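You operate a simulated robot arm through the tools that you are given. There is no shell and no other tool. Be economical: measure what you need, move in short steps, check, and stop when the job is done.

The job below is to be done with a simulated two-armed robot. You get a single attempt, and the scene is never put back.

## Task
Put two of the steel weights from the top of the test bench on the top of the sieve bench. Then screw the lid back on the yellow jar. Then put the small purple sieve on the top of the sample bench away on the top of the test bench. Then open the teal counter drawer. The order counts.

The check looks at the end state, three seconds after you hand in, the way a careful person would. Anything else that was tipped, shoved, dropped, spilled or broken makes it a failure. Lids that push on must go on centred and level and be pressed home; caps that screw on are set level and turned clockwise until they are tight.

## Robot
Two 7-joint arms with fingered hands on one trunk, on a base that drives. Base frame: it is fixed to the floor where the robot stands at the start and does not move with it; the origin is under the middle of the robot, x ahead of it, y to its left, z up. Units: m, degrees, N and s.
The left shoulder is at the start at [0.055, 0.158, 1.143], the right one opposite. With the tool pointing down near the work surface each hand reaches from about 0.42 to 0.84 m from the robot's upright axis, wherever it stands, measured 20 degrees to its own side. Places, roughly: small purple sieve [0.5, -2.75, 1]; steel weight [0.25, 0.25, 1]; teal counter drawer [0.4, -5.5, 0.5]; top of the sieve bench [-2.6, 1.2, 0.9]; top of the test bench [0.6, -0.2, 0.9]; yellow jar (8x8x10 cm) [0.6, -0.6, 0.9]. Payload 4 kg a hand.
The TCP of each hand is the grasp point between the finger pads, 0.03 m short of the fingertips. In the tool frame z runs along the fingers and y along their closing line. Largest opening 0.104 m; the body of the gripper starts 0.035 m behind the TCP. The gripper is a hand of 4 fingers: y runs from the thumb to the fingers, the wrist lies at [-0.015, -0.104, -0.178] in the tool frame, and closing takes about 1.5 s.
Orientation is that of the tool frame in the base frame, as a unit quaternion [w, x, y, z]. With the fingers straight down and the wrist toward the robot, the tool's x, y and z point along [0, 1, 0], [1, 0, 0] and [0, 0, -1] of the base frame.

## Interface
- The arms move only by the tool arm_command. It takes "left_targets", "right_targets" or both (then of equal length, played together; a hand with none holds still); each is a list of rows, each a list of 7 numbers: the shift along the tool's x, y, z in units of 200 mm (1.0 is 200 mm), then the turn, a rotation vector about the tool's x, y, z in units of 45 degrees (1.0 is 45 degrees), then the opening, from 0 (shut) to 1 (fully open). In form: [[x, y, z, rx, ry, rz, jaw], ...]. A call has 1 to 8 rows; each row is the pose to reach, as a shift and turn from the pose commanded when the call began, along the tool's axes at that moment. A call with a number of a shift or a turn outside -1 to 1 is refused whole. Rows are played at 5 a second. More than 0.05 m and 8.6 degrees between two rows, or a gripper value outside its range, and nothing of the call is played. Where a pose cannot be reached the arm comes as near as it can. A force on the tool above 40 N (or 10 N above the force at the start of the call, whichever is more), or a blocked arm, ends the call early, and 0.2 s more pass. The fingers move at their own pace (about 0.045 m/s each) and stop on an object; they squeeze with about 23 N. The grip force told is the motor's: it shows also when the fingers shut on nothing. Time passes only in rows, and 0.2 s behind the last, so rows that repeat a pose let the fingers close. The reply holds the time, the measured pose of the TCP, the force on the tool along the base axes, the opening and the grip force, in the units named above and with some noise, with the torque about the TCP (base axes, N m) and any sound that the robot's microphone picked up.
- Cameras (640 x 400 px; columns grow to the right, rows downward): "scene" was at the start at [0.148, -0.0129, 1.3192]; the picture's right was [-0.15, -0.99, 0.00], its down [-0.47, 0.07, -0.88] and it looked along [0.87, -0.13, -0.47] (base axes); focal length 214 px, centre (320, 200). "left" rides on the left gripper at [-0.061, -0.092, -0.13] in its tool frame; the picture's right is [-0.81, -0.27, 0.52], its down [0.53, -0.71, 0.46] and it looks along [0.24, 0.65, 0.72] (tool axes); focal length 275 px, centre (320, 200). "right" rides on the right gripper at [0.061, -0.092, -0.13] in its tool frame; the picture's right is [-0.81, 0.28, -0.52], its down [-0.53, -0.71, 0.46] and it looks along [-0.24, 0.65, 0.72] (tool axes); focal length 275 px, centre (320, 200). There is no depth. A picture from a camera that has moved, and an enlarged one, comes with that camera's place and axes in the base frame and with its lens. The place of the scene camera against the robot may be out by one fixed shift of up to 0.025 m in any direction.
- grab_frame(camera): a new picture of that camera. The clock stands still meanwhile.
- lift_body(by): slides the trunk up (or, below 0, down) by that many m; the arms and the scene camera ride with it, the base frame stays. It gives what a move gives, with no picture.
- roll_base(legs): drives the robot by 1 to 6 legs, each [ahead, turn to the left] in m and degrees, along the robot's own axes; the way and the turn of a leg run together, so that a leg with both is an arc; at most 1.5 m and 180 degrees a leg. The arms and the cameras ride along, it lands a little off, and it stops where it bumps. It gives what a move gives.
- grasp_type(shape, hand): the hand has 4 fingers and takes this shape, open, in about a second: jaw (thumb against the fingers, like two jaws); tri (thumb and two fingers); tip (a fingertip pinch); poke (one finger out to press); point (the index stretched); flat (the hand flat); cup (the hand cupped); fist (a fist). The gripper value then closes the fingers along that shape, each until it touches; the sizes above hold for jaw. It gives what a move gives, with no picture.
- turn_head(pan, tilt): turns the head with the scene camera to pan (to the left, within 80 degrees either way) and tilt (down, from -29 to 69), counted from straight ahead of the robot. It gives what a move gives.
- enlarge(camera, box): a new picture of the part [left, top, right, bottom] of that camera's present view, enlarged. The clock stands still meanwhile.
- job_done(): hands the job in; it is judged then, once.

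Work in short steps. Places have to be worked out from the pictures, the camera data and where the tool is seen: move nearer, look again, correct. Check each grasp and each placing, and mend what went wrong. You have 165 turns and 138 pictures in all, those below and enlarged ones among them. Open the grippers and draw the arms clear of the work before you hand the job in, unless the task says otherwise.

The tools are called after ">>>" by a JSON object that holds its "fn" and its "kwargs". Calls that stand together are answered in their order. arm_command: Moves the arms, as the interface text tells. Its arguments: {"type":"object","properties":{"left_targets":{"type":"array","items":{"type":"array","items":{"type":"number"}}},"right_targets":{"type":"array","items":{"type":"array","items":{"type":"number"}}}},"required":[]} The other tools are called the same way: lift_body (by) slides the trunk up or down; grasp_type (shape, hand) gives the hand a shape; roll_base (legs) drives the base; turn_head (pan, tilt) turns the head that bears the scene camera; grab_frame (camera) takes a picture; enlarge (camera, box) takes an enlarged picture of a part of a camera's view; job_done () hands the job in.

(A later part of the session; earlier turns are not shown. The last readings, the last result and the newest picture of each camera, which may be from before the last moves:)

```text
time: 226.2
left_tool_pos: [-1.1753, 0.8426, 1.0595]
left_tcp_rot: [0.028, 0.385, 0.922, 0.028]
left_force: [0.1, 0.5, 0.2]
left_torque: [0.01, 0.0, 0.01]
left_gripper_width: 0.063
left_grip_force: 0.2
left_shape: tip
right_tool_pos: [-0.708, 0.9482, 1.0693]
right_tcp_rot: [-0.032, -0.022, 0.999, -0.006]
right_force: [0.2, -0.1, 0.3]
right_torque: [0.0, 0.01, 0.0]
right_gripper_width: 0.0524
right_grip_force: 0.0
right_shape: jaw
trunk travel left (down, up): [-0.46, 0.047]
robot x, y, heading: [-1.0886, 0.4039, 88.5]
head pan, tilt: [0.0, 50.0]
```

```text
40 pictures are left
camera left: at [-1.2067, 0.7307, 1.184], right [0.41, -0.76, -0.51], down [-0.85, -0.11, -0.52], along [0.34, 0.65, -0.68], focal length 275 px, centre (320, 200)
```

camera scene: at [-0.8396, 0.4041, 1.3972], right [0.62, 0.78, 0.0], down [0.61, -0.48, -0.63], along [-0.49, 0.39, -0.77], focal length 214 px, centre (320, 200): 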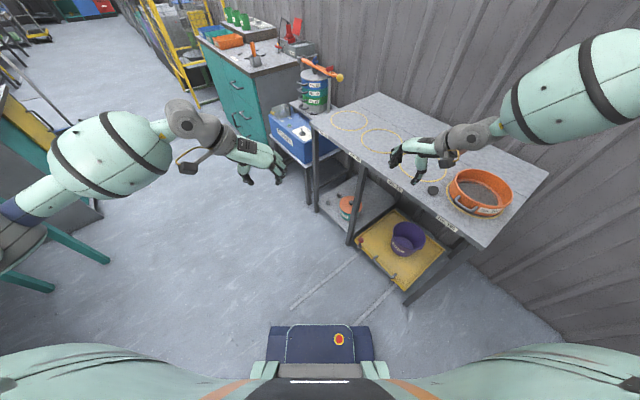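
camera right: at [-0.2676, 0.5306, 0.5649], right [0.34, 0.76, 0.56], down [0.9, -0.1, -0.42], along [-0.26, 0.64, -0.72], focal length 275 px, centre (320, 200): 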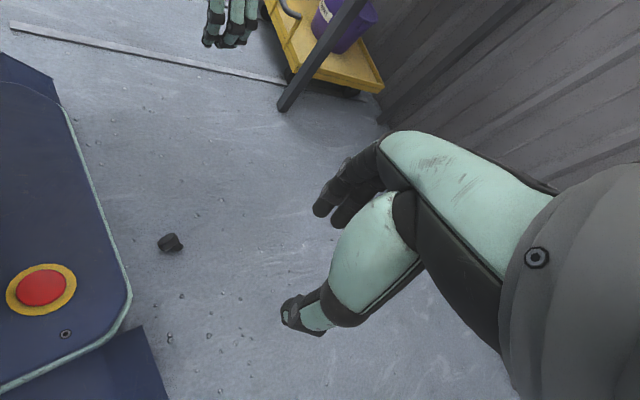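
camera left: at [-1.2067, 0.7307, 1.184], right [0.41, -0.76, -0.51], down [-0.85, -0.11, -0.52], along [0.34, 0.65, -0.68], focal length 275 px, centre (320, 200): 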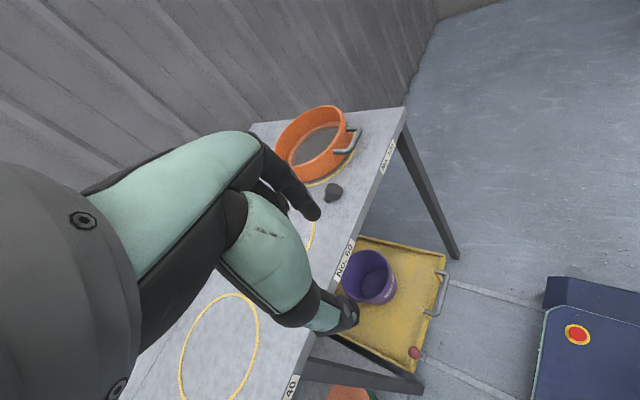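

The tip shape leaves only the index and thumb out. I move over the knob with this pinch.

>>> {"fn": "arm_command", "kwargs": {"left_targets": [[0.033, 0.162, 0.111, 0, 0, 0, 0.5], [0.065, 0.324, 0.222, 0, 0, 0, 0.5], [0.098, 0.486, 0.334, 0, 0, 0, 0.5], [0.13, 0.648, 0.445, 0, 0, 0, 0.5], [0.163, 0.81, 0.556, 0, 0, 0, 0.5]]}}

>>> {"fn": "arm_command", "kwargs": {"left_targets": [[0.025, 0.17, 0.11, 0, 0, 0, 0.5], [0.05, 0.34, 0.22, 0, 0, 0, 0.5], [0.074, 0.51, 0.335, 0, 0, 0, 0.5]]}}

>>> {"fn": "enlarge", "kwargs": {"camera": "left", "box": [240, 170, 420, 310]}}

```text
time: 227.4
left_tool_pos: [-1.076, 0.9843, 0.9565]
left_tcp_rot: [0.028, 0.386, 0.922, 0.027]
left_force: [0.2, 0.7, 0.2]
left_torque: [0.01, -0.01, 0.02]
left_gripper_width: 0.0523
left_grip_force: 0.1
left_shape: tip
right_tool_pos: [-0.71, 0.9505, 1.0693]
right_tcp_rot: [-0.033, -0.021, 0.999, -0.006]
right_force: [-1.4, 0.1, 0.3]
right_torque: [-0.02, -0.02, -0.02]
right_gripper_width: 0.0524
right_grip_force: 0.0
right_shape: jaw
trunk travel left (down, up): [-0.46, 0.047]
robot x, y, heading: [-1.0882, 0.4037, 88.6]
head pan, tilt: [0.0, 50.0]
```

```text
time: 228.2
left_tool_pos: [-1.0092, 1.0642, 0.899]
left_tcp_rot: [0.029, 0.387, 0.921, 0.028]
left_force: [0.4, -0.6, -1.1]
left_torque: [-0.01, -0.02, -0.01]
left_gripper_width: 0.0526
left_grip_force: 0.0
left_shape: tip
right_tool_pos: [-0.7101, 0.9493, 1.0693]
right_tcp_rot: [-0.031, -0.022, 0.999, -0.006]
right_force: [-0.7, -0.2, -0.4]
right_torque: [0.0, -0.01, 0.01]
right_gripper_width: 0.052
right_grip_force: 0.1
right_shape: jaw
trunk travel left (down, up): [-0.46, 0.047]
robot x, y, heading: [-1.0878, 0.4018, 88.4]
head pan, tilt: [0.0, 50.0]
```

```text
2.86 times, centred on (330, 240) of left
camera zoom: at [-1.0405, 0.9523, 1.0242], right [0.41, -0.76, -0.51], down [-0.85, -0.11, -0.52], along [0.34, 0.65, -0.68], focal length 786 px, centre (291, 86)
```

zoom: 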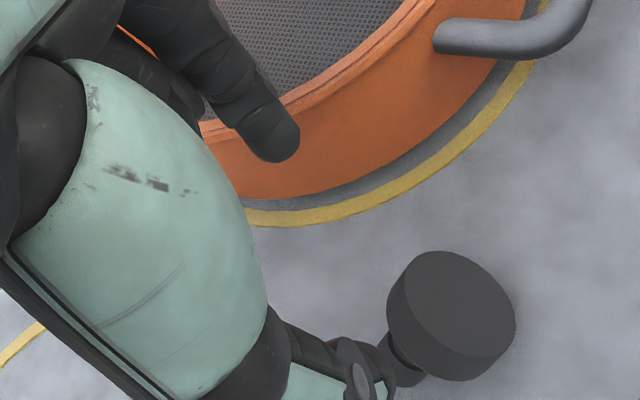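

The knob is at about (-1.018, 1.066). I correct slightly and descend to just above the surface.

>>> {"fn": "arm_command", "kwargs": {"left_targets": [[0.043, -0.048, 0.1, 0, 0, 0, 0.45], [0.043, -0.048, 0.2, 0, 0, 0, 0.45], [0.043, -0.048, 0.28, 0, 0, 0, 0.45]]}}

>>> {"fn": "enlarge", "kwargs": {"camera": "left", "box": [240, 170, 420, 310]}}

```text
time: 229.0
left_tool_pos: [-1.0178, 1.0637, 0.8427]
left_tcp_rot: [0.028, 0.386, 0.922, 0.028]
left_force: [1.1, -0.3, 0.0]
left_torque: [-0.04, -0.03, -0.01]
left_gripper_width: 0.0473
left_grip_force: 0.1
left_shape: tip
right_tool_pos: [-0.7099, 0.9494, 1.0711]
right_tcp_rot: [-0.032, -0.023, 0.999, -0.006]
right_force: [-0.3, 0.0, 0.0]
right_torque: [0.01, 0.01, 0.01]
right_gripper_width: 0.0525
right_grip_force: 0.1
right_shape: jaw
trunk travel left (down, up): [-0.46, 0.047]
robot x, y, heading: [-1.0864, 0.4022, 88.7]
head pan, tilt: [0.0, 50.0]
```

```text
2.86 times, centred on (330, 240) of left
camera zoom: at [-1.0492, 0.9508, 0.968], right [0.41, -0.76, -0.51], down [-0.85, -0.11, -0.52], along [0.34, 0.65, -0.68], focal length 786 px, centre (291, 86)
```

zoom: 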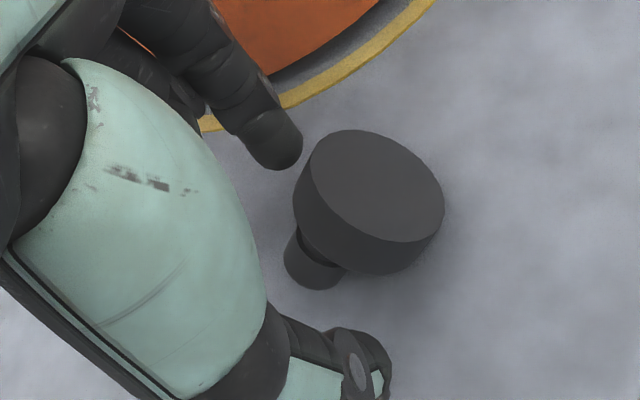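

The knob sits right between index and thumb. I lower 4 mm and pinch.

>>> {"fn": "arm_command", "kwargs": {"left_targets": [[0, 0, 0.02, 0, 0, 0, 0.45], [0, 0, 0.02, 0, 0, 0, 0], [0, 0, 0.02, 0, 0, 0, 0], [0, 0, 0.02, 0, 0, 0, 0], [0, 0, 0.02, 0, 0, 0, 0], [0, 0, 0.02, 0, 0, 0, 0]]}}

>>> {"fn": "enlarge", "kwargs": {"camera": "left", "box": [240, 170, 420, 310]}}

```text
time: 230.4
left_tool_pos: [-1.0182, 1.0632, 0.8392]
left_tcp_rot: [0.029, 0.386, 0.922, 0.027]
left_force: [-0.3, 1.6, 2.2]
left_torque: [0.04, 0.0, -0.01]
left_gripper_width: 0.008
left_grip_force: 23.5
left_shape: tip
right_tool_pos: [-0.7104, 0.9488, 1.0689]
right_tcp_rot: [-0.032, -0.022, 0.999, -0.006]
right_force: [-1.2, -0.2, 0.5]
right_torque: [0.0, -0.02, 0.0]
right_gripper_width: 0.0521
right_grip_force: 0.1
right_shape: jaw
trunk travel left (down, up): [-0.46, 0.047]
robot x, y, heading: [-1.0879, 0.3994, 88.8]
head pan, tilt: [0.0, 50.0]
```

```text
2.86 times, centred on (330, 240) of left
camera zoom: at [-1.0495, 0.9513, 0.9644], right [0.41, -0.76, -0.51], down [-0.85, -0.11, -0.52], along [0.34, 0.65, -0.68], focal length 786 px, centre (291, 86)
```

zoom: 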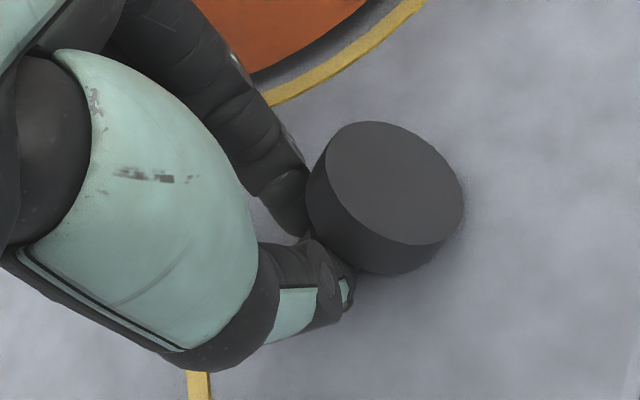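

The knob is pinched, with the body free on the far side – now a forward pitch will bring the base underneath. I lift, move away from the sieve, and pitch up.

>>> {"fn": "arm_command", "kwargs": {"left_targets": [[0, 0, -0.15, 0, 0, 0, 0], [0, 0, -0.35, 0, 0, 0, 0], [0.1, -0.1, -0.5, 0, 0.1, 0, 0], [0.22, -0.22, -0.5, 0, 0.25, 0, 0], [0.35, -0.35, -0.5, 0, 0.4, 0, 0], [0.4, -0.4, -0.5, 0, 0.58, 0, 0], [0.4, -0.4, -0.5, 0, 0.75, 0, 0], [0.4, -0.4, -0.5, 0, 0.92, 0, 0]]}}

>>> {"fn": "enlarge", "kwargs": {"camera": "scene", "box": [250, 110, 390, 200]}}

```text
time: 232.2
left_tool_pos: [-1.1707, 1.1009, 0.9552]
left_tcp_rot: [-0.284, 0.375, 0.869, 0.152]
left_force: [-0.7, 0.7, 1.2]
left_torque: [-0.02, 0.02, -0.02]
left_gripper_width: 0.0078
left_grip_force: 22.9
left_shape: tip
left hand out of reach, approached as far as the arm can: row 7, 8
right_tool_pos: [-0.71, 0.9474, 1.0702]
right_tcp_rot: [-0.031, -0.023, 0.999, -0.006]
right_force: [0.2, -1.2, 0.4]
right_torque: [0.04, -0.05, 0.01]
right_gripper_width: 0.0523
right_grip_force: 0.1
right_shape: jaw
trunk travel left (down, up): [-0.46, 0.047]
robot x, y, heading: [-1.0894, 0.4024, 88.4]
head pan, tilt: [0.0, 50.0]
```

```text
4.44 times, centred on (320, 155) of scene
camera zoom: at [-1.0765, 0.4906, 1.4003], right [1.0, -0.02, 0.0], down [-0.02, -0.76, -0.65], along [0.02, 0.65, -0.76], focal length 953 px, centre (320, 400)
```

zoom: 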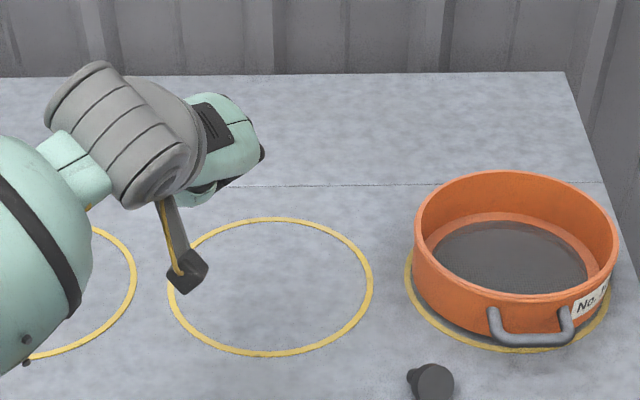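

The pinch closed above the knob, and B got pushed toward the front edge. I check exactly where it is now.

>>> {"fn": "enlarge", "kwargs": {"camera": "scene", "box": [320, 170, 380, 210]}}

```text
10.00 times, centred on (350, 190) of scene
camera zoom: at [-1.0765, 0.4906, 1.4003], right [1.0, -0.02, 0.0], down [-0.02, -0.76, -0.65], along [0.02, 0.65, -0.76], focal length 2145 px, centre (20, 300)
```

zoom: 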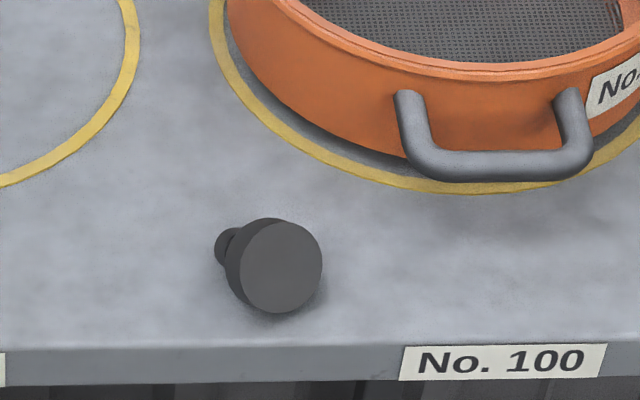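

B is ~2 cm inside the edge. New plan: grip its body with index and thumb only (lowering while closing), then pitch forward and set it down base-first. I bring the hand back above it.

>>> {"fn": "arm_command", "kwargs": {"left_targets": [[-0.16, 0.06, -0.12, 0, -0.13, 0, 0.6], [-0.33, 0.125, -0.2, 0, -0.27, 0, 0.6], [-0.5, 0.19, -0.25, 0, -0.41, 0, 0.6], [-0.67, 0.255, -0.3, 0, -0.55, 0, 0.6], [-0.84, 0.32, -0.35, 0, -0.69, 0, 0.6], [-1.0, 0.385, -0.4, 0, -0.83, 0, 0.6]]}}

>>> {"fn": "grab_frame", "kwargs": {"camera": "left"}}

```text
time: 233.6
left_tool_pos: [-0.9712, 1.001, 0.901]
left_tcp_rot: [0.01, 0.403, 0.915, 0.023]
left_force: [-0.6, 0.1, -0.2]
left_torque: [0.01, 0.02, -0.04]
left_gripper_width: 0.0621
left_grip_force: 0.1
left_shape: tip
right_tool_pos: [-0.7094, 0.949, 1.071]
right_tcp_rot: [-0.032, -0.021, 0.999, -0.007]
right_force: [0.4, 1.2, 0.0]
right_torque: [0.04, 0.01, 0.02]
right_gripper_width: 0.0527
right_grip_force: 0.0
right_shape: jaw
trunk travel left (down, up): [-0.46, 0.047]
robot x, y, heading: [-1.0886, 0.4029, 88.7]
head pan, tilt: [0.0, 50.0]
```

```text
34 pictures are left
camera left: at [-1.0019, 0.8899, 1.026], right [0.36, -0.77, -0.53], down [-0.87, -0.07, -0.49], along [0.34, 0.64, -0.69], focal length 275 px, centre (320, 200)
```

left: 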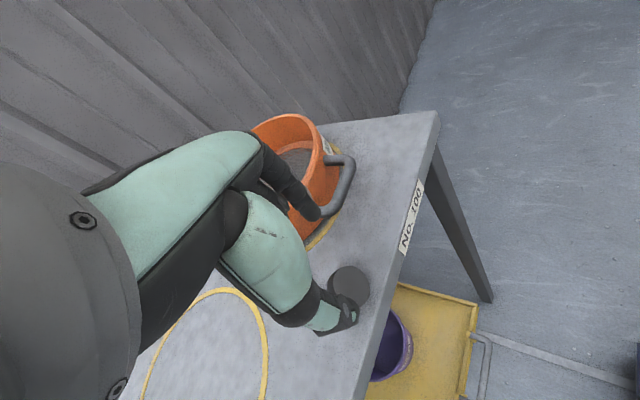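

I correct by about 1 cm, descend, and close while easing down further.

>>> {"fn": "arm_command", "kwargs": {"left_targets": [[0.055, 0.022, 0.15, 0, 0, 0, 0.6], [0.055, 0.022, 0.28, 0, 0, 0, 0.6], [0.055, 0.022, 0.3, 0, 0, 0, 0.3], [0.055, 0.022, 0.32, 0, 0, 0, 0.0], [0.055, 0.022, 0.335, 0, 0, 0, 0.0], [0.055, 0.022, 0.35, 0, 0, 0, 0.0], [0.055, 0.022, 0.35, 0, 0, 0, 0.0], [0.055, 0.022, 0.35, 0, 0, 0, 0.0]]}}

```text
time: 235.4
left_tool_pos: [-0.9726, 1.0135, 0.8352]
left_tcp_rot: [0.01, 0.404, 0.914, 0.026]
left_force: [0.5, -0.3, 15.5]
left_torque: [0.06, 0.0, 0.01]
left_gripper_width: 0.0302
left_grip_force: 23.0
left_shape: tip
right_tool_pos: [-0.7108, 0.9469, 1.0713]
right_tcp_rot: [-0.031, -0.022, 0.999, -0.006]
right_force: [-0.7, 0.7, 0.2]
right_torque: [-0.01, -0.02, -0.01]
right_gripper_width: 0.0523
right_grip_force: 0.0
right_shape: jaw
trunk travel left (down, up): [-0.46, 0.047]
robot x, y, heading: [-1.0851, 0.4027, 88.8]
head pan, tilt: [0.0, 50.0]
```

Grip 0.030 m on the body. I lift and start back for the sieve bench.

>>> {"fn": "arm_command", "kwargs": {"left_targets": [[0, 0, -0.15, 0, 0, 0, 0], [0, 0, -0.35, 0, 0, 0, 0], [0, 0, -0.55, 0, 0, 0, 0], [0, 0, -0.75, 0, 0, 0, 0]]}}

>>> {"fn": "roll_base", "kwargs": {"legs": [[-0.2, 0]]}}

>>> {"fn": "enlarge", "kwargs": {"camera": "left", "box": [240, 170, 420, 310]}}

```text
time: 236.4
left_tool_pos: [-0.977, 1.0097, 0.9813]
left_tcp_rot: [0.01, 0.404, 0.914, 0.023]
left_force: [-0.5, 0.1, -0.1]
left_torque: [-0.01, -0.01, -0.01]
left_gripper_width: 0.0293
left_grip_force: 22.5
left_shape: tip
right_tool_pos: [-0.7096, 0.9494, 1.0699]
right_tcp_rot: [-0.031, -0.022, 0.999, -0.006]
right_force: [0.3, 0.2, -0.3]
right_torque: [-0.01, 0.01, -0.01]
right_gripper_width: 0.0524
right_grip_force: 0.1
right_shape: jaw
trunk travel left (down, up): [-0.46, 0.047]
robot x, y, heading: [-1.0879, 0.402, 88.4]
head pan, tilt: [0.0, 50.0]
```

```text
time: 238.0
left_tool_pos: [-0.9811, 0.8212, 0.9748]
left_tcp_rot: [0.011, 0.403, 0.915, 0.018]
left_force: [-0.9, 0.4, -1.1]
left_torque: [-0.07, -0.04, -0.02]
left_gripper_width: 0.0294
left_grip_force: 23.3
left_shape: tip
right_tool_pos: [-0.7151, 0.7613, 1.0634]
right_tcp_rot: [-0.032, -0.022, 0.999, -0.013]
right_force: [1.7, 0.6, -0.3]
right_torque: [-0.05, -0.01, 0.0]
right_gripper_width: 0.0523
right_grip_force: 0.0
right_shape: jaw
trunk travel left (down, up): [-0.46, 0.047]
robot x, y, heading: [-1.0933, 0.2053, 88.9]
head pan, tilt: [0.0, 50.0]
```

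```text
2.86 times, centred on (330, 240) of left
camera zoom: at [-1.012, 0.7096, 1.1006], right [0.36, -0.77, -0.52], down [-0.87, -0.08, -0.49], along [0.34, 0.63, -0.7], focal length 786 px, centre (291, 86)
```

zoom: 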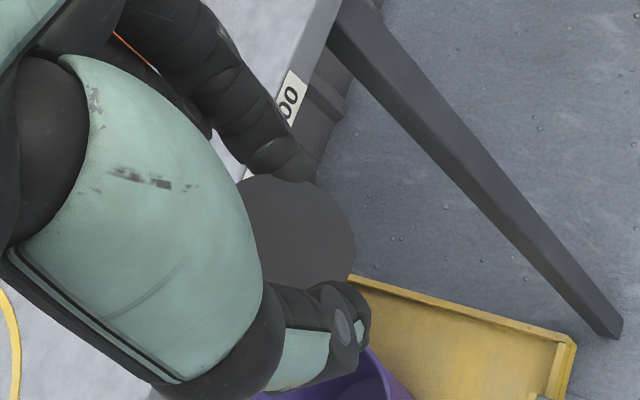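

B is held securely. I turn west and drive to the sieve bench.

>>> {"fn": "roll_base", "kwargs": {"legs": [[0, 90]]}}

```text
time: 242.2
left_tool_pos: [-1.7056, 0.3054, 0.9797]
left_tcp_rot: [-0.009, -0.369, 0.929, 0.023]
left_force: [-0.2, 0.5, -0.6]
left_torque: [0.03, -0.04, -0.01]
left_gripper_width: 0.0291
left_grip_force: 23.2
left_shape: tip
right_tool_pos: [-1.6484, 0.5736, 1.0673]
right_tcp_rot: [0.015, 0.726, -0.687, 0.028]
right_force: [-0.7, -0.5, 0.1]
right_torque: [-0.02, 0.02, 0.01]
right_gripper_width: 0.0521
right_grip_force: 0.1
right_shape: jaw
trunk travel left (down, up): [-0.46, 0.047]
robot x, y, heading: [-1.0957, 0.2122, 179.5]
head pan, tilt: [0.0, 50.0]
```

>>> {"fn": "roll_base", "kwargs": {"legs": [[1.22, 0]]}}

```text
time: 248.4
left_tool_pos: [-2.9307, 0.3203, 0.9719]
left_tcp_rot: [-0.003, -0.367, 0.93, 0.02]
left_force: [-0.6, 0.2, -0.3]
left_torque: [0.01, -0.02, 0.0]
left_gripper_width: 0.029
left_grip_force: 23.3
left_shape: tip
right_tool_pos: [-2.8756, 0.5881, 1.0601]
right_tcp_rot: [0.012, 0.726, -0.687, 0.033]
right_force: [-0.2, -0.5, -0.7]
right_torque: [0.01, 0.0, 0.01]
right_gripper_width: 0.0521
right_grip_force: 0.0
right_shape: jaw
trunk travel left (down, up): [-0.46, 0.047]
robot x, y, heading: [-2.3088, 0.228, 179.3]
head pan, tilt: [0.0, 50.0]
```

>>> {"fn": "roll_base", "kwargs": {"legs": [[0, -90]]}}

```text
time: 252.7
left_tool_pos: [-2.1936, 0.8339, 0.9785]
left_tcp_rot: [0.011, 0.412, 0.911, 0.023]
left_force: [-0.1, 0.4, -0.6]
left_torque: [-0.01, -0.02, -0.03]
left_gripper_width: 0.0285
left_grip_force: 22.5
left_shape: tip
right_tool_pos: [-1.927, 0.7705, 1.0676]
right_tcp_rot: [-0.032, -0.013, 0.999, -0.008]
right_force: [-0.7, -0.5, -0.5]
right_torque: [0.0, 0.04, 0.03]
right_gripper_width: 0.0519
right_grip_force: 0.1
right_shape: jaw
trunk travel left (down, up): [-0.46, 0.047]
robot x, y, heading: [-2.3244, 0.228, 87.6]
head pan, tilt: [0.0, 50.0]
```

I shift the hand left, yaw it to point its closing line east–west, then pitch the fingers forward.

>>> {"fn": "arm_command", "kwargs": {"left_targets": [[0.11, -0.125, -0.02, 0, 0, 0.15, 0], [0.22, -0.25, -0.05, 0, 0, 0.3, 0], [0.33, -0.375, -0.08, 0, 0, 0.45, 0], [0.44, -0.5, -0.1, 0, 0, 0.6, 0], [0.55, -0.625, -0.1, 0, 0, 0.75, 0], [0.66, -0.75, -0.1, 0, 0, 0.9, 0]]}}

>>> {"fn": "arm_command", "kwargs": {"left_targets": [[0, -0.06, -0.02, 0, 0.16, 0, 0], [0, -0.12, -0.05, 0, 0.33, 0, 0], [0, -0.18, -0.08, 0, 0.5, 0, 0], [0, -0.24, -0.1, 0, 0.67, 0, 0], [0, -0.3, -0.1, 0, 0.84, 0, 0], [0, -0.35, -0.1, 0, 1.0, 0, 0]]}}

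```text
time: 254.1
left_tool_pos: [-2.3929, 0.822, 0.9967]
left_tcp_rot: [-0.001, 0.702, 0.712, 0.03]
left_force: [0.0, 0.8, -0.9]
left_torque: [0.03, -0.04, 0.01]
left_gripper_width: 0.0286
left_grip_force: 23.1
left_shape: tip
right_tool_pos: [-1.9301, 0.7572, 1.0752]
right_tcp_rot: [-0.032, -0.013, 0.999, -0.002]
right_force: [0.2, 0.8, 0.3]
right_torque: [0.01, 0.01, 0.02]
right_gripper_width: 0.0522
right_grip_force: 0.0
right_shape: jaw
trunk travel left (down, up): [-0.46, 0.047]
robot x, y, heading: [-2.3232, 0.2302, 87.7]
head pan, tilt: [0.0, 50.0]
```

```text
time: 255.5
left_tool_pos: [-2.4658, 0.8185, 1.0161]
left_tcp_rot: [-0.274, 0.637, 0.657, 0.296]
left_force: [0.7, 0.3, 0.1]
left_torque: [-0.02, 0.01, 0.01]
left_gripper_width: 0.0285
left_grip_force: 22.7
left_shape: tip
right_tool_pos: [-1.9283, 0.7573, 1.074]
right_tcp_rot: [-0.032, -0.014, 0.999, -0.001]
right_force: [0.4, -0.2, 0.1]
right_torque: [0.05, 0.0, 0.02]
right_gripper_width: 0.0522
right_grip_force: 0.0
right_shape: jaw
trunk travel left (down, up): [-0.46, 0.047]
robot x, y, heading: [-2.3279, 0.2275, 87.7]
head pan, tilt: [0.0, 50.0]
```

>>> {"fn": "arm_command", "kwargs": {"left_targets": [[0, 0, 0, 0, 0.14, 0, 0], [0, 0, 0, 0, 0.28, 0, 0], [0, 0, 0, 0, 0.42, 0, 0], [0, 0, 0, 0, 0.56, 0, 0], [0, 0, 0, 0, 0.7, 0, 0]]}}

>>> {"fn": "enlarge", "kwargs": {"camera": "scene", "box": [200, 100, 380, 220]}}

```text
time: 256.7
left_tool_pos: [-2.465, 0.8182, 1.0155]
left_tcp_rot: [-0.443, 0.533, 0.558, 0.457]
left_force: [0.2, 0.2, -0.9]
left_torque: [-0.02, 0.02, 0.01]
left_gripper_width: 0.0281
left_grip_force: 22.7
left_shape: tip
right_tool_pos: [-1.9281, 0.7584, 1.0737]
right_tcp_rot: [-0.033, -0.015, 0.999, -0.001]
right_force: [0.4, 0.4, 0.1]
right_torque: [0.02, -0.01, -0.01]
right_gripper_width: 0.0522
right_grip_force: 0.1
right_shape: jaw
trunk travel left (down, up): [-0.46, 0.047]
robot x, y, heading: [-2.3247, 0.2241, 87.7]
head pan, tilt: [0.0, 50.0]
```

```text
3.33 times, centred on (290, 160) of scene
camera zoom: at [-2.3085, 0.3513, 1.3972], right [1.0, -0.04, 0.0], down [-0.03, -0.77, -0.63], along [0.03, 0.63, -0.77], focal length 715 px, centre (420, 333)
```

zoom: 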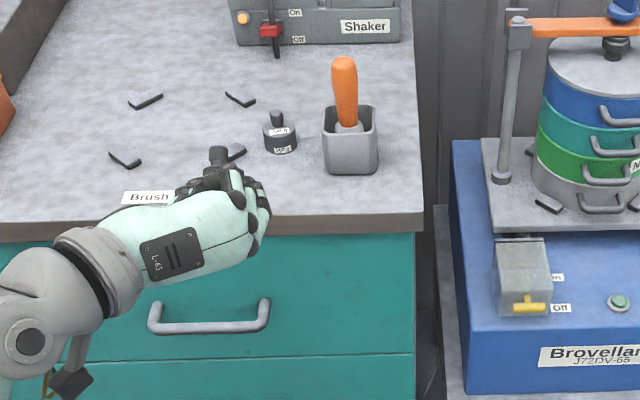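

B's knob now points up. Target is just inside the front edge at x≈-2.46, in front of A. I drive forward 0.175 m and lower with the trunk.

>>> {"fn": "roll_base", "kwargs": {"legs": [[0.178, 0]]}}

>>> {"fn": "lift_body", "kwargs": {"by": -0.09}}

>>> {"fn": "enlarge", "kwargs": {"camera": "scene", "box": [210, 140, 330, 220]}}

```text
time: 258.2
left_tool_pos: [-2.4595, 1.0024, 1.013]
left_tcp_rot: [-0.442, 0.534, 0.56, 0.454]
left_force: [-0.3, 0.3, -1.3]
left_torque: [0.01, -0.03, 0.01]
left_gripper_width: 0.0283
left_grip_force: 22.7
left_shape: tip
right_tool_pos: [-1.9224, 0.9429, 1.0709]
right_tcp_rot: [-0.032, -0.014, 0.999, -0.003]
right_force: [-0.8, -0.1, -1.4]
right_torque: [-0.05, 0.02, 0.02]
right_gripper_width: 0.0519
right_grip_force: 0.0
right_shape: jaw
trunk travel left (down, up): [-0.46, 0.047]
robot x, y, heading: [-2.3127, 0.4027, 87.7]
head pan, tilt: [0.0, 50.0]
```

```text
time: 259.4
left_tool_pos: [-2.4602, 0.9885, 0.9305]
left_tcp_rot: [-0.446, 0.53, 0.556, 0.46]
left_force: [0.0, -0.5, -0.4]
left_torque: [0.0, 0.01, 0.0]
left_gripper_width: 0.0283
left_grip_force: 22.9
left_shape: tip
right_tool_pos: [-1.9222, 0.9278, 0.989]
right_tcp_rot: [-0.033, -0.016, 0.999, 0.004]
right_force: [0.2, 0.4, -0.6]
right_torque: [-0.03, 0.0, 0.02]
right_gripper_width: 0.0519
right_grip_force: 0.1
right_shape: jaw
trunk travel left (down, up): [-0.37, 0.137]
robot x, y, heading: [-2.3154, 0.403, 87.8]
head pan, tilt: [0.0, 50.0]
```

```text
5.00 times, centred on (270, 180) of scene
camera zoom: at [-2.3016, 0.5304, 1.3057], right [1.0, -0.04, 0.0], down [-0.03, -0.78, -0.63], along [0.02, 0.63, -0.78], focal length 1072 px, centre (570, 300)
```

zoom: 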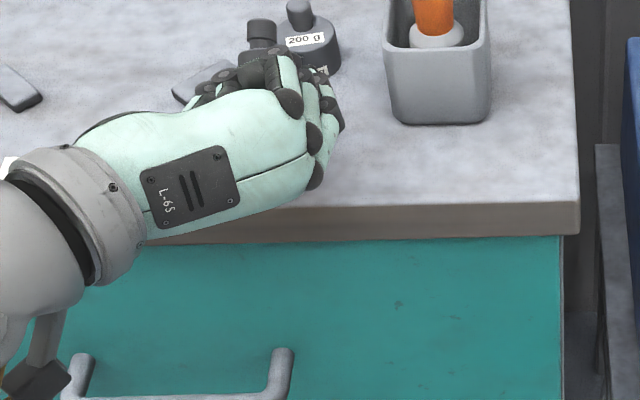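

The right hand is close to the shaker, so I raise and retract it. The left goes down the rest of the way by arm, gently.

>>> {"fn": "arm_command", "kwargs": {"right_targets": [[0, -0.05, -0.2, 0, 0, 0, 0.5], [0, -0.15, -0.4, 0, 0, 0, 0.5], [0, -0.25, -0.6, 0, 0, 0, 0.5], [0, -0.35, -0.75, 0, 0, 0, 0.5], [0, -0.4, -0.8, 0, 0, 0, 0.5]], "left_targets": [[0, 0, 0, 0, 0, 0, 0], [-0.04, 0, 0.007, 0, 0, 0, 0], [-0.09, 0, 0.015, 0, 0, 0, 0], [-0.14, 0, 0.022, 0, 0, 0, 0], [-0.17, 0, 0.03, 0, 0, 0, 0]]}}

```text
time: 260.6
left_tool_pos: [-2.4588, 0.9862, 0.8982]
left_tcp_rot: [-0.447, 0.529, 0.556, 0.459]
left_force: [0.5, -0.2, -0.7]
left_torque: [-0.06, 0.0, -0.03]
left_gripper_width: 0.0284
left_grip_force: 23.3
left_shape: tip
right_tool_pos: [-1.9118, 0.846, 1.1468]
right_tcp_rot: [-0.032, -0.017, 0.999, 0.004]
right_force: [0.2, -0.1, -0.1]
right_torque: [-0.03, 0.0, 0.0]
right_gripper_width: 0.0519
right_grip_force: 0.0
right_shape: jaw
trunk travel left (down, up): [-0.37, 0.137]
robot x, y, heading: [-2.3191, 0.4054, 87.9]
head pan, tilt: [0.0, 50.0]
```

I move 2 cm further inward, then down until contact.

>>> {"fn": "arm_command", "kwargs": {"left_targets": [[0.01, 0, 0.06, 0, 0, 0, 0], [0.018, 0, 0.11, 0, 0, 0, 0], [-0.02, 0, 0.115, 0, 0, 0, 0], [-0.05, 0, 0.12, 0, 0, 0, 0], [-0.05, 0, 0.12, 0, 0, 0, 0]]}}

>>> {"fn": "enlarge", "kwargs": {"camera": "scene", "box": [210, 140, 330, 220]}}

```text
time: 261.8
left_tool_pos: [-2.4577, 1.0074, 0.8829]
left_tcp_rot: [-0.446, 0.53, 0.557, 0.458]
left_force: [0.6, -0.7, -0.6]
left_torque: [-0.01, -0.02, -0.02]
left_gripper_width: 0.0283
left_grip_force: 22.9
left_shape: tip
right_tool_pos: [-1.9123, 0.8475, 1.1472]
right_tcp_rot: [-0.032, -0.017, 0.999, 0.004]
right_force: [0.1, -0.9, 0.5]
right_torque: [0.0, 0.01, 0.01]
right_gripper_width: 0.0519
right_grip_force: 0.0
right_shape: jaw
trunk travel left (down, up): [-0.37, 0.137]
robot x, y, heading: [-2.313, 0.4023, 87.9]
head pan, tilt: [0.0, 50.0]
```

```text
5.00 times, centred on (270, 180) of scene
camera zoom: at [-2.3018, 0.5288, 1.306], right [1.0, -0.04, 0.0], down [-0.03, -0.77, -0.63], along [0.02, 0.63, -0.77], focal length 1072 px, centre (570, 300)
```

zoom: 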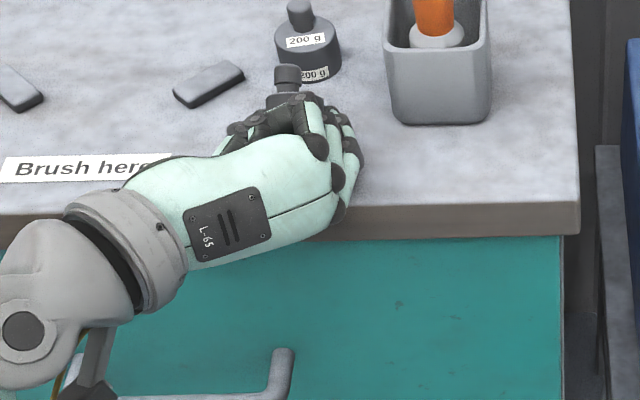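

B's knob is clearly upright. I ease down further to contact.

>>> {"fn": "arm_command", "kwargs": {"left_targets": [[-0.025, 0, 0.005, 0, 0, 0, 0], [-0.05, 0, 0.01, 0, 0, 0, 0], [-0.075, 0, 0.015, 0, 0, 0, 0], [-0.075, 0, 0.015, 0, 0, 0, 0]]}}

```text
time: 262.8
left_tool_pos: [-2.4587, 1.007, 0.8699]
left_tcp_rot: [-0.447, 0.529, 0.556, 0.46]
left_force: [1.8, -2.3, 5.6]
left_torque: [0.15, -0.07, -0.05]
left_gripper_width: 0.028
left_grip_force: 22.5
left_shape: tip
right_tool_pos: [-1.9125, 0.8471, 1.1479]
right_tcp_rot: [-0.032, -0.016, 0.999, 0.004]
right_force: [0.4, 0.7, -1.2]
right_torque: [0.03, 0.02, -0.03]
right_gripper_width: 0.0519
right_grip_force: 0.1
right_shape: jaw
trunk travel left (down, up): [-0.37, 0.137]
robot x, y, heading: [-2.3162, 0.4047, 87.9]
head pan, tilt: [0.0, 50.0]
```

Contact. I open gently and draw the hand straight back.

>>> {"fn": "arm_command", "kwargs": {"left_targets": [[-0.01, 0, 0, 0, 0, 0, 0.0], [-0.01, 0, 0, 0, 0, 0, 0.45], [-0.005, 0, 0, 0, 0, 0, 0.45], [0, 0, 0, 0, 0, 0, 0.45], [0.01, 0, -0.15, 0, 0, 0, 0.45], [0.03, 0, -0.35, 0, 0, 0, 0.45], [0.08, 0, -0.55, 0, 0, 0, 0.45], [0.2, 0, -0.7, 0, 0, 0, 0.45]]}}

>>> {"fn": "enlarge", "kwargs": {"camera": "scene", "box": [210, 130, 330, 210]}}

```text
time: 264.6
left_tool_pos: [-2.4599, 0.8758, 0.9327]
left_tcp_rot: [-0.446, 0.529, 0.557, 0.46]
left_force: [-0.5, 0.0, -0.6]
left_torque: [0.0, 0.02, -0.01]
left_gripper_width: 0.0466
left_grip_force: 0.1
left_shape: tip
right_tool_pos: [-1.9118, 0.8472, 1.1492]
right_tcp_rot: [-0.033, -0.015, 0.999, 0.004]
right_force: [-0.8, -0.3, 0.4]
right_torque: [-0.01, -0.02, -0.02]
right_gripper_width: 0.052
right_grip_force: 0.0
right_shape: jaw
trunk travel left (down, up): [-0.37, 0.137]
robot x, y, heading: [-2.3177, 0.4023, 88.1]
head pan, tilt: [0.0, 50.0]
```

```text
5.00 times, centred on (270, 170) of scene
camera zoom: at [-2.3014, 0.5277, 1.3061], right [1.0, -0.04, 0.0], down [-0.03, -0.77, -0.63], along [0.02, 0.63, -0.77], focal length 1072 px, centre (570, 350)
```

zoom: 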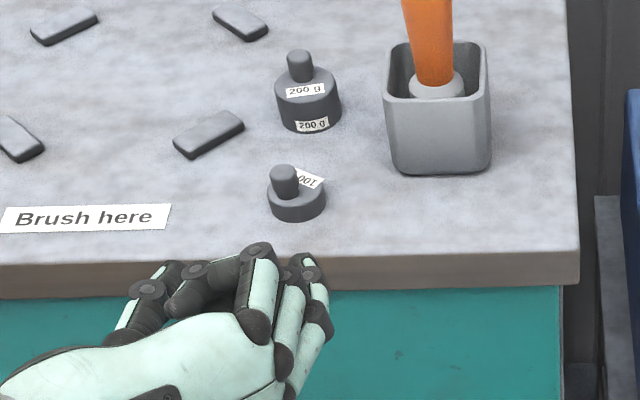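

B stands upright beside A – the weights are done. Next the jar lid: I straighten and raise the left hand, reset its shape, and raise the trunk.

>>> {"fn": "arm_command", "kwargs": {"left_targets": [[0.1, 0, -0.1, 0, -0.16, 0, 0.5], [0.2, 0, -0.2, 0, -0.33, 0, 0.5], [0.3, 0, -0.3, 0, -0.5, 0, 0.5], [0.4, 0, -0.3, 0, -0.67, 0, 0.5], [0.5, 0, -0.3, 0, -0.84, 0, 0.5], [0.6, 0, -0.3, 0, -1.0, 0, 0.5]]}}

>>> {"fn": "arm_command", "kwargs": {"left_targets": [[0, 0, -0.1, 0, -0.15, -0.1, 0.5], [0, 0, -0.2, 0, -0.3, -0.2, 0.5], [0, 0, -0.3, 0, -0.45, -0.3, 0.5], [0, 0, -0.3, 0, -0.6, -0.4, 0.5], [0, 0, -0.3, 0, -0.7, -0.5, 0.5]]}}

>>> {"fn": "grasp_type", "kwargs": {"hand": "left", "shape": "jaw"}}

>>> {"fn": "lift_body", "kwargs": {"by": 0.1}}

>>> {"fn": "roll_base", "kwargs": {"legs": [[-0.2, 0], [0, -90]]}}

```text
time: 266.0
left_tool_pos: [-2.4647, 0.8398, 1.0603]
left_tcp_rot: [-0.2, 0.665, 0.685, 0.221]
left_force: [0.4, 0.2, 0.2]
left_torque: [-0.03, 0.02, 0.0]
left_gripper_width: 0.0515
left_grip_force: 0.1
left_shape: tip
left hand out of reach, approached as far as the arm can: row 2, 3, 4
right_tool_pos: [-1.9126, 0.848, 1.1467]
right_tcp_rot: [-0.031, -0.016, 0.999, 0.003]
right_force: [-0.1, -1.2, 0.1]
right_torque: [-0.01, 0.01, -0.03]
right_gripper_width: 0.0518
right_grip_force: 0.1
right_shape: jaw
trunk travel left (down, up): [-0.37, 0.137]
robot x, y, heading: [-2.3165, 0.4055, 87.8]
head pan, tilt: [0.0, 50.0]
```

```text
time: 267.2
left_tool_pos: [-2.4784, 0.8329, 1.0881]
left_tcp_rot: [0.04, 0.556, 0.828, 0.068]
left_force: [0.3, -0.1, 0.1]
left_torque: [0.02, 0.04, 0.0]
left_gripper_width: 0.0515
left_grip_force: 0.0
left_shape: tip
left hand out of reach, approached as far as the arm can: row 4, 5
right_tool_pos: [-1.9113, 0.8479, 1.1486]
right_tcp_rot: [-0.032, -0.016, 0.999, 0.004]
right_force: [-0.7, 0.7, 0.6]
right_torque: [-0.02, 0.0, -0.02]
right_gripper_width: 0.0521
right_grip_force: 0.0
right_shape: jaw
trunk travel left (down, up): [-0.37, 0.137]
robot x, y, heading: [-2.3128, 0.4015, 88.1]
head pan, tilt: [0.0, 50.0]
```

```text
time: 268.1
left_tool_pos: [-2.4779, 0.8313, 1.0887]
left_tcp_rot: [0.038, 0.556, 0.827, 0.069]
left_force: [0.6, 0.1, 0.9]
left_torque: [-0.02, 0.01, -0.05]
left_gripper_width: 0.1038
left_grip_force: 0.0
left_shape: jaw
right_tool_pos: [-1.9123, 0.8476, 1.1485]
right_tcp_rot: [-0.031, -0.016, 0.999, 0.004]
right_force: [-0.3, -0.1, -0.2]
right_torque: [-0.02, 0.02, 0.0]
right_gripper_width: 0.0519
right_grip_force: 0.1
right_shape: jaw
trunk travel left (down, up): [-0.37, 0.137]
robot x, y, heading: [-2.3166, 0.4026, 87.7]
head pan, tilt: [0.0, 50.0]
```

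```text
time: 269.4
left_tool_pos: [-2.4775, 0.8307, 1.1898]
left_tcp_rot: [0.039, 0.556, 0.828, 0.069]
left_force: [1.0, 0.0, -0.2]
left_torque: [-0.01, -0.01, 0.0]
left_gripper_width: 0.1037
left_grip_force: 0.1
left_shape: jaw
right_tool_pos: [-1.9118, 0.8477, 1.2498]
right_tcp_rot: [-0.031, -0.016, 0.999, 0.003]
right_force: [0.9, -0.2, 0.3]
right_torque: [0.01, 0.02, -0.01]
right_gripper_width: 0.0521
right_grip_force: 0.1
right_shape: jaw
trunk travel left (down, up): [-0.47, 0.037]
robot x, y, heading: [-2.315, 0.4031, 87.7]
head pan, tilt: [0.0, 50.0]
```

```text
time: 274.9
left_tool_pos: [-1.8915, 0.3645, 1.1868]
left_tcp_rot: [0.078, 0.98, 0.184, 0.025]
left_force: [-0.8, -0.4, 0.8]
left_torque: [-0.01, -0.02, -0.02]
left_gripper_width: 0.1041
left_grip_force: 0.0
left_shape: jaw
right_tool_pos: [-1.8837, -0.2019, 1.2489]
right_tcp_rot: [-0.019, 0.699, 0.714, 0.026]
right_force: [-0.2, -0.6, -0.3]
right_torque: [-0.01, 0.01, -0.02]
right_gripper_width: 0.0523
right_grip_force: 0.2
right_shape: jaw
trunk travel left (down, up): [-0.47, 0.037]
robot x, y, heading: [-2.3207, 0.2233, -2.7]
head pan, tilt: [0.0, 50.0]
```

I drive back east along the aisle and down to the test bench.

>>> {"fn": "roll_base", "kwargs": {"legs": [[1.0, 0], [0.95, 0], [0, -48], [0.5, 0], [0, 51]]}}

```text
time: 289.2
left_tool_pos: [0.2728, -0.478, 1.1976]
left_tcp_rot: [0.101, 0.956, -0.275, 0.03]
left_force: [0.4, -0.4, 0.9]
left_torque: [-0.01, 0.01, -0.01]
left_gripper_width: 0.1041
left_grip_force: 0.0
left_shape: jaw
right_tool_pos: [-0.1432, -0.8535, 1.2709]
right_tcp_rot: [0.012, 0.932, 0.359, 0.035]
right_force: [-0.2, -0.2, -0.8]
right_torque: [0.02, -0.01, 0.04]
right_gripper_width: 0.0519
right_grip_force: 0.1
right_shape: jaw
trunk travel left (down, up): [-0.47, 0.037]
robot x, y, heading: [-0.0963, -0.2769, -52.0]
head pan, tilt: [0.0, 50.0]
stopped in leg 4: the robot was blocked; the commanded pose is now the measured one
```

Nearly there. I finish the turn.

>>> {"fn": "roll_base", "kwargs": {"legs": [[0, 52]]}}

>>> {"fn": "turn_head", "kwargs": {"pan": -15, "tilt": 45}}

>>> {"fn": "grab_frame", "kwargs": {"camera": "scene"}}

```text
time: 291.9
left_tool_pos: [0.2905, -0.105, 1.194]
left_tcp_rot: [0.083, 0.978, 0.181, 0.063]
left_force: [0.8, -0.6, 0.4]
left_torque: [0.0, 0.02, -0.01]
left_gripper_width: 0.1038
left_grip_force: 0.1
left_shape: jaw
right_tool_pos: [0.3261, -0.667, 1.2704]
right_tcp_rot: [-0.004, 0.68, 0.732, 0.036]
right_force: [-0.5, 0.4, -0.4]
right_torque: [0.0, 0.0, -0.01]
right_gripper_width: 0.0518
right_grip_force: 0.1
right_shape: jaw
trunk travel left (down, up): [-0.47, 0.037]
robot x, y, heading: [-0.1001, -0.2781, 0.2]
head pan, tilt: [0.0, 50.0]
```

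```text
time: 292.7
left_tool_pos: [0.2772, -0.1044, 1.1988]
left_tcp_rot: [0.081, 0.979, 0.168, 0.079]
left_force: [0.5, -0.4, -0.9]
left_torque: [-0.01, -0.01, 0.01]
left_gripper_width: 0.1041
left_grip_force: 0.1
left_shape: jaw
right_tool_pos: [0.3166, -0.6628, 1.279]
right_tcp_rot: [0.002, 0.68, 0.733, 0.04]
right_force: [0.2, 0.0, 0.1]
right_torque: [-0.02, 0.02, -0.01]
right_gripper_width: 0.052
right_grip_force: 0.1
right_shape: jaw
trunk travel left (down, up): [-0.47, 0.037]
robot x, y, heading: [-0.0972, -0.2812, 0.4]
head pan, tilt: [-15.0, 45.0]
```

```text
28 pictures are left
camera scene: at [0.0384, -0.3014, 1.4141], right [-0.25, -0.97, 0.0], down [-0.69, 0.18, -0.7], along [0.67, -0.18, -0.72], focal length 214 px, centre (320, 200)
```

scene: 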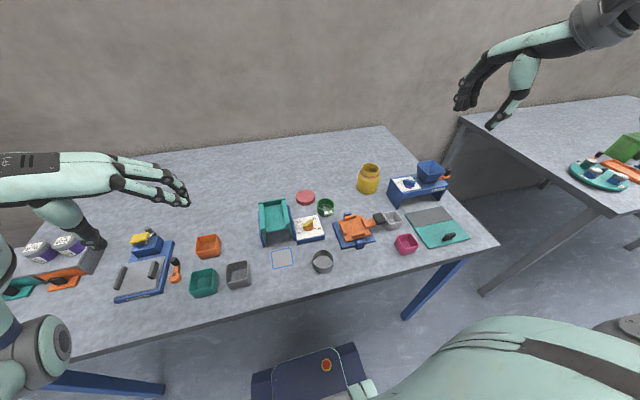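

Lid and jar are where expected. I drive 8 cm closer and bring the right hand toward the lid, levelling it.

>>> {"fn": "roll_base", "kwargs": {"legs": [[0.08, 0]]}}

>>> {"fn": "arm_command", "kwargs": {"right_targets": [[0.15, 0.086, 0.097, 0.013, -0.011, 0, 0.9], [0.305, 0.172, 0.193, 0.026, -0.022, 0, 0.9], [0.46, 0.258, 0.29, 0.039, -0.033, 0, 0.9], [0.61, 0.343, 0.387, 0.052, -0.044, 0, 0.9], [0.76, 0.43, 0.483, 0.065, -0.055, 0, 0.9], [0.915, 0.515, 0.58, 0.078, -0.066, 0, 0.9]]}}

>>> {"fn": "grab_frame", "kwargs": {"camera": "right"}}

```text
time: 293.8
left_tool_pos: [0.3403, -0.1031, 1.2031]
left_tcp_rot: [0.082, 0.978, 0.17, 0.086]
left_force: [0.0, 0.4, 0.0]
left_torque: [0.04, 0.02, 0.01]
left_gripper_width: 0.104
left_grip_force: 0.0
left_shape: jaw
right_tool_pos: [0.3786, -0.662, 1.2837]
right_tcp_rot: [0.008, 0.678, 0.733, 0.047]
right_force: [-0.2, 0.6, -0.1]
right_torque: [-0.05, 0.03, -0.01]
right_gripper_width: 0.0521
right_grip_force: 0.1
right_shape: jaw
trunk travel left (down, up): [-0.47, 0.037]
robot x, y, heading: [-0.0153, -0.2828, 0.2]
head pan, tilt: [-15.0, 45.0]
```

```text
time: 295.2
left_tool_pos: [0.3488, -0.1012, 1.2008]
left_tcp_rot: [0.078, 0.98, 0.156, 0.097]
left_force: [-1.1, 0.4, 0.2]
left_torque: [0.0, 0.0, 0.0]
left_gripper_width: 0.1042
left_grip_force: 0.0
left_shape: jaw
right_tool_pos: [0.4841, -0.4656, 1.1834]
right_tcp_rot: [0.003, 0.679, 0.734, 0.004]
right_force: [-0.1, 0.5, -0.2]
right_torque: [0.0, 0.0, -0.02]
right_gripper_width: 0.0934
right_grip_force: 0.1
right_shape: jaw
trunk travel left (down, up): [-0.47, 0.037]
robot x, y, heading: [-0.0161, -0.2797, 0.2]
head pan, tilt: [-15.0, 45.0]
```

```text
27 pictures are left
camera right: at [0.3858, -0.4102, 1.3123], right [0.33, -0.79, 0.52], down [-0.66, -0.59, -0.46], along [0.67, -0.19, -0.72], focal length 275 px, centre (320, 200)
```

right: 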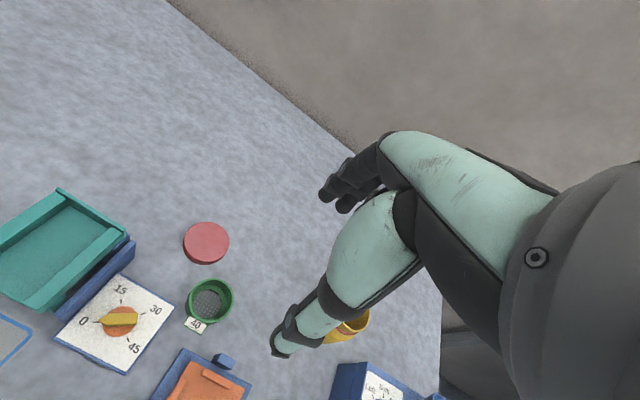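

The lid is centred at (0.572, -0.391), about 7 cm across. I move over it to z 1.0.

>>> {"fn": "arm_command", "kwargs": {"right_targets": [[0.057, 0.078, 0.152, 0, 0, 0, 0.95], [0.113, 0.156, 0.305, 0, 0, 0, 0.95], [0.17, 0.234, 0.457, 0, 0, 0, 0.95], [0.227, 0.312, 0.61, 0, 0, 0, 0.95], [0.283, 0.39, 0.762, 0, 0, 0, 0.95], [0.34, 0.468, 0.915, 0, 0, 0, 0.95]]}}

>>> {"fn": "grab_frame", "kwargs": {"camera": "right"}}

```text
time: 296.6
left_tool_pos: [0.3442, -0.1026, 1.2034]
left_tcp_rot: [0.079, 0.98, 0.156, 0.098]
left_force: [-0.8, -0.4, -0.5]
left_torque: [0.04, -0.04, 0.01]
left_gripper_width: 0.1038
left_grip_force: 0.1
left_shape: jaw
right_tool_pos: [0.5492, -0.4211, 1.0266]
right_tcp_rot: [0.004, 0.679, 0.734, 0.008]
right_force: [-0.3, 0.6, -0.7]
right_torque: [0.03, 0.01, 0.02]
right_gripper_width: 0.0988
right_grip_force: 0.1
right_shape: jaw
right hand out of reach, approached as far as the arm can: row 5, 6
trunk travel left (down, up): [-0.47, 0.037]
robot x, y, heading: [-0.0233, -0.2819, 0.4]
head pan, tilt: [-15.0, 45.0]
```

```text
26 pictures are left
camera right: at [0.4504, -0.3669, 1.1554], right [0.33, -0.79, 0.52], down [-0.66, -0.58, -0.47], along [0.67, -0.19, -0.71], focal length 275 px, centre (320, 200)
```

right: 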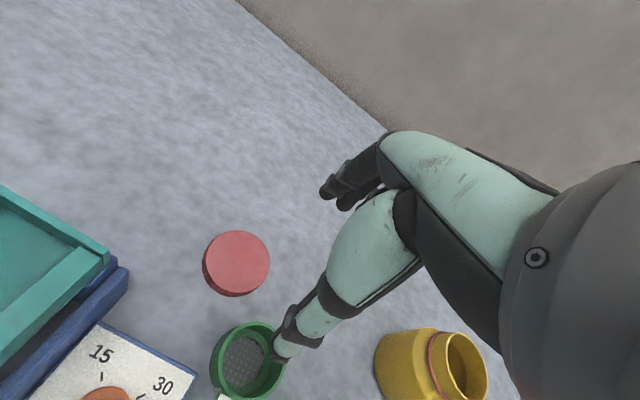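

The trunk is too high for this reach. I raise the hand and lower the trunk by 0.15 m.

>>> {"fn": "arm_command", "kwargs": {"right_targets": [[0, 0, -0.2, 0, 0, 0, 0.95], [0, 0, -0.4, 0, 0, 0, 0.95], [0, 0, -0.6, 0, 0, 0, 0.95]]}}

>>> {"fn": "lift_body", "kwargs": {"by": -0.15}}

```text
time: 297.4
left_tool_pos: [0.3452, -0.1032, 1.2012]
left_tcp_rot: [0.078, 0.98, 0.156, 0.097]
left_force: [0.2, 0.4, -0.4]
left_torque: [0.0, 0.01, -0.03]
left_gripper_width: 0.1039
left_grip_force: 0.1
left_shape: jaw
right_tool_pos: [0.5505, -0.4191, 1.145]
right_tcp_rot: [0.005, 0.678, 0.735, 0.006]
right_force: [0.3, -0.3, 0.1]
right_torque: [0.02, 0.01, -0.03]
right_gripper_width: 0.0985
right_grip_force: 0.1
right_shape: jaw
trunk travel left (down, up): [-0.47, 0.037]
robot x, y, heading: [-0.0202, -0.2812, 0.0]
head pan, tilt: [-15.0, 45.0]
```

```text
time: 299.1
left_tool_pos: [0.341, -0.1059, 1.0687]
left_tcp_rot: [0.073, 0.976, 0.165, 0.12]
left_force: [1.4, 0.3, -0.3]
left_torque: [0.01, -0.01, 0.0]
left_gripper_width: 0.1041
left_grip_force: 0.0
left_shape: jaw
right_tool_pos: [0.5439, -0.4276, 0.9991]
right_tcp_rot: [0.005, 0.678, 0.735, 0.01]
right_force: [-0.2, -0.7, 0.5]
right_torque: [0.0, 0.01, 0.0]
right_gripper_width: 0.0988
right_grip_force: 0.1
right_shape: jaw
trunk travel left (down, up): [-0.32, 0.187]
robot x, y, heading: [-0.0176, -0.2831, 0.1]
head pan, tilt: [-15.0, 45.0]
```

>>> {"fn": "arm_command", "kwargs": {"right_targets": [[0.09, 0.075, 0, 0, 0, 0, 0.95], [0.175, 0.15, 0.05, 0, 0, 0, 0.95], [0.175, 0.15, 0.2, 0, 0, 0, 0.95], [0.175, 0.15, 0.3, 0, 0, 0, 0.95]]}}

>>> {"fn": "grab_frame", "kwargs": {"camera": "right"}}

```text
time: 300.1
left_tool_pos: [0.3403, -0.1061, 1.0686]
left_tcp_rot: [0.071, 0.976, 0.164, 0.121]
left_force: [0.4, 0.7, -0.4]
left_torque: [0.01, 0.03, -0.01]
left_gripper_width: 0.1042
left_grip_force: 0.2
left_shape: jaw
right_tool_pos: [0.5637, -0.4052, 0.9447]
right_tcp_rot: [0.004, 0.678, 0.735, 0.012]
right_force: [-0.5, 0.8, -0.6]
right_torque: [-0.03, 0.01, 0.0]
right_gripper_width: 0.0985
right_grip_force: 0.2
right_shape: jaw
right hand out of reach, approached as far as the arm can: row 2, 3, 4
trunk travel left (down, up): [-0.32, 0.187]
robot x, y, heading: [-0.0149, -0.2818, 0.2]
head pan, tilt: [-15.0, 45.0]
```

```text
25 pictures are left
camera right: at [0.4642, -0.3509, 1.0742], right [0.33, -0.79, 0.52], down [-0.66, -0.58, -0.48], along [0.68, -0.18, -0.71], focal length 275 px, centre (320, 200)
```

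right: 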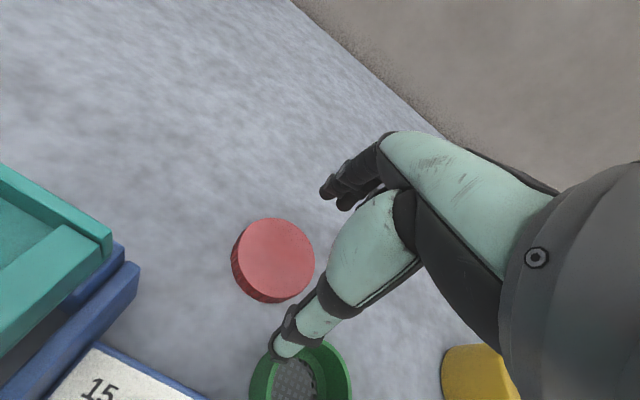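

The lid is too far toward the robot's midline for the right wrist. I lift the hand and shift the robot about 12 cm to the left.

>>> {"fn": "arm_command", "kwargs": {"right_targets": [[0, 0, -0.2, 0, 0, -0.06, 0.95], [0, 0, -0.4, 0, 0, -0.12, 0.95], [0, 0, -0.6, 0, 0, -0.18, 0.95], [0, 0, -0.8, 0, 0, -0.2, 0.95]]}}

>>> {"fn": "roll_base", "kwargs": {"legs": [[-0.2, 0], [0, 35], [0.21, 0], [0, -35], [0.03, 0]]}}

```text
time: 301.1
left_tool_pos: [0.3408, -0.1061, 1.0685]
left_tcp_rot: [0.073, 0.976, 0.165, 0.121]
left_force: [-0.1, -0.8, 0.1]
left_torque: [0.0, 0.0, -0.02]
left_gripper_width: 0.104
left_grip_force: 0.0
left_shape: jaw
right_tool_pos: [0.5583, -0.4064, 1.1067]
right_tcp_rot: [0.006, 0.619, 0.786, 0.011]
right_force: [-0.2, 0.8, 0.1]
right_torque: [-0.01, 0.0, -0.02]
right_gripper_width: 0.0986
right_grip_force: 0.0
right_shape: jaw
trunk travel left (down, up): [-0.32, 0.187]
robot x, y, heading: [-0.0209, -0.2767, 0.0]
head pan, tilt: [-15.0, 45.0]
```

```text
time: 307.1
left_tool_pos: [0.3035, 0.0485, 1.0439]
left_tcp_rot: [0.075, 0.972, 0.203, 0.094]
left_force: [0.0, -0.5, 0.3]
left_torque: [0.04, -0.06, 0.04]
left_gripper_width: 0.1036
left_grip_force: 0.1
left_shape: jaw
right_tool_pos: [0.5382, -0.2406, 1.1025]
right_tcp_rot: [0.005, 0.592, 0.806, 0.007]
right_force: [0.1, -1.1, -0.4]
right_torque: [0.03, -0.07, -0.02]
right_gripper_width: 0.0987
right_grip_force: 0.1
right_shape: jaw
trunk travel left (down, up): [-0.32, 0.187]
robot x, y, heading: [-0.05, -0.1565, 4.5]
head pan, tilt: [-15.0, 45.0]
stopped in leg 4: the robot was blocked; the commanded pose is now the measured one
```

Now the lid is well to the right side. I move over it, down to z≈0.96.

>>> {"fn": "arm_command", "kwargs": {"right_targets": [[-0.19, -0.017, 0.05, 0, 0, 0.05, 0.95], [-0.38, -0.033, 0.15, 0, 0, 0.11, 0.95], [-0.57, -0.05, 0.3, 0, 0, 0.16, 0.95], [-0.765, -0.067, 0.5, 0, 0, 0.22, 0.95], [-0.765, -0.067, 0.71, 0, 0, 0.27, 0.95]]}}

>>> {"fn": "grab_frame", "kwargs": {"camera": "right"}}

```text
refused: row 4 steps farther than a row can; nothing moved
```

```text
24 pictures are left
camera right: at [0.4312, -0.2074, 1.2313], right [0.5, -0.69, 0.52], down [-0.51, -0.72, -0.47], along [0.7, -0.04, -0.71], focal length 275 px, centre (320, 200)
```

right: 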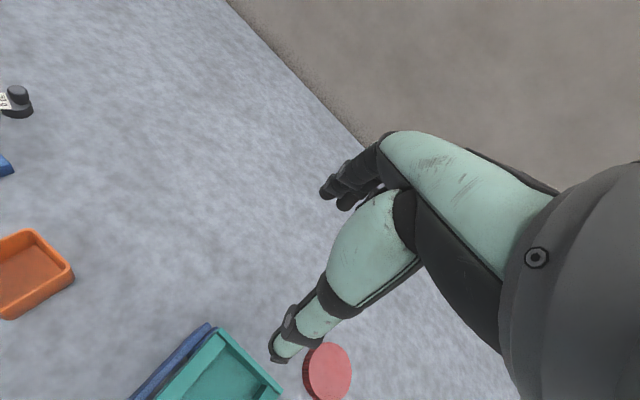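

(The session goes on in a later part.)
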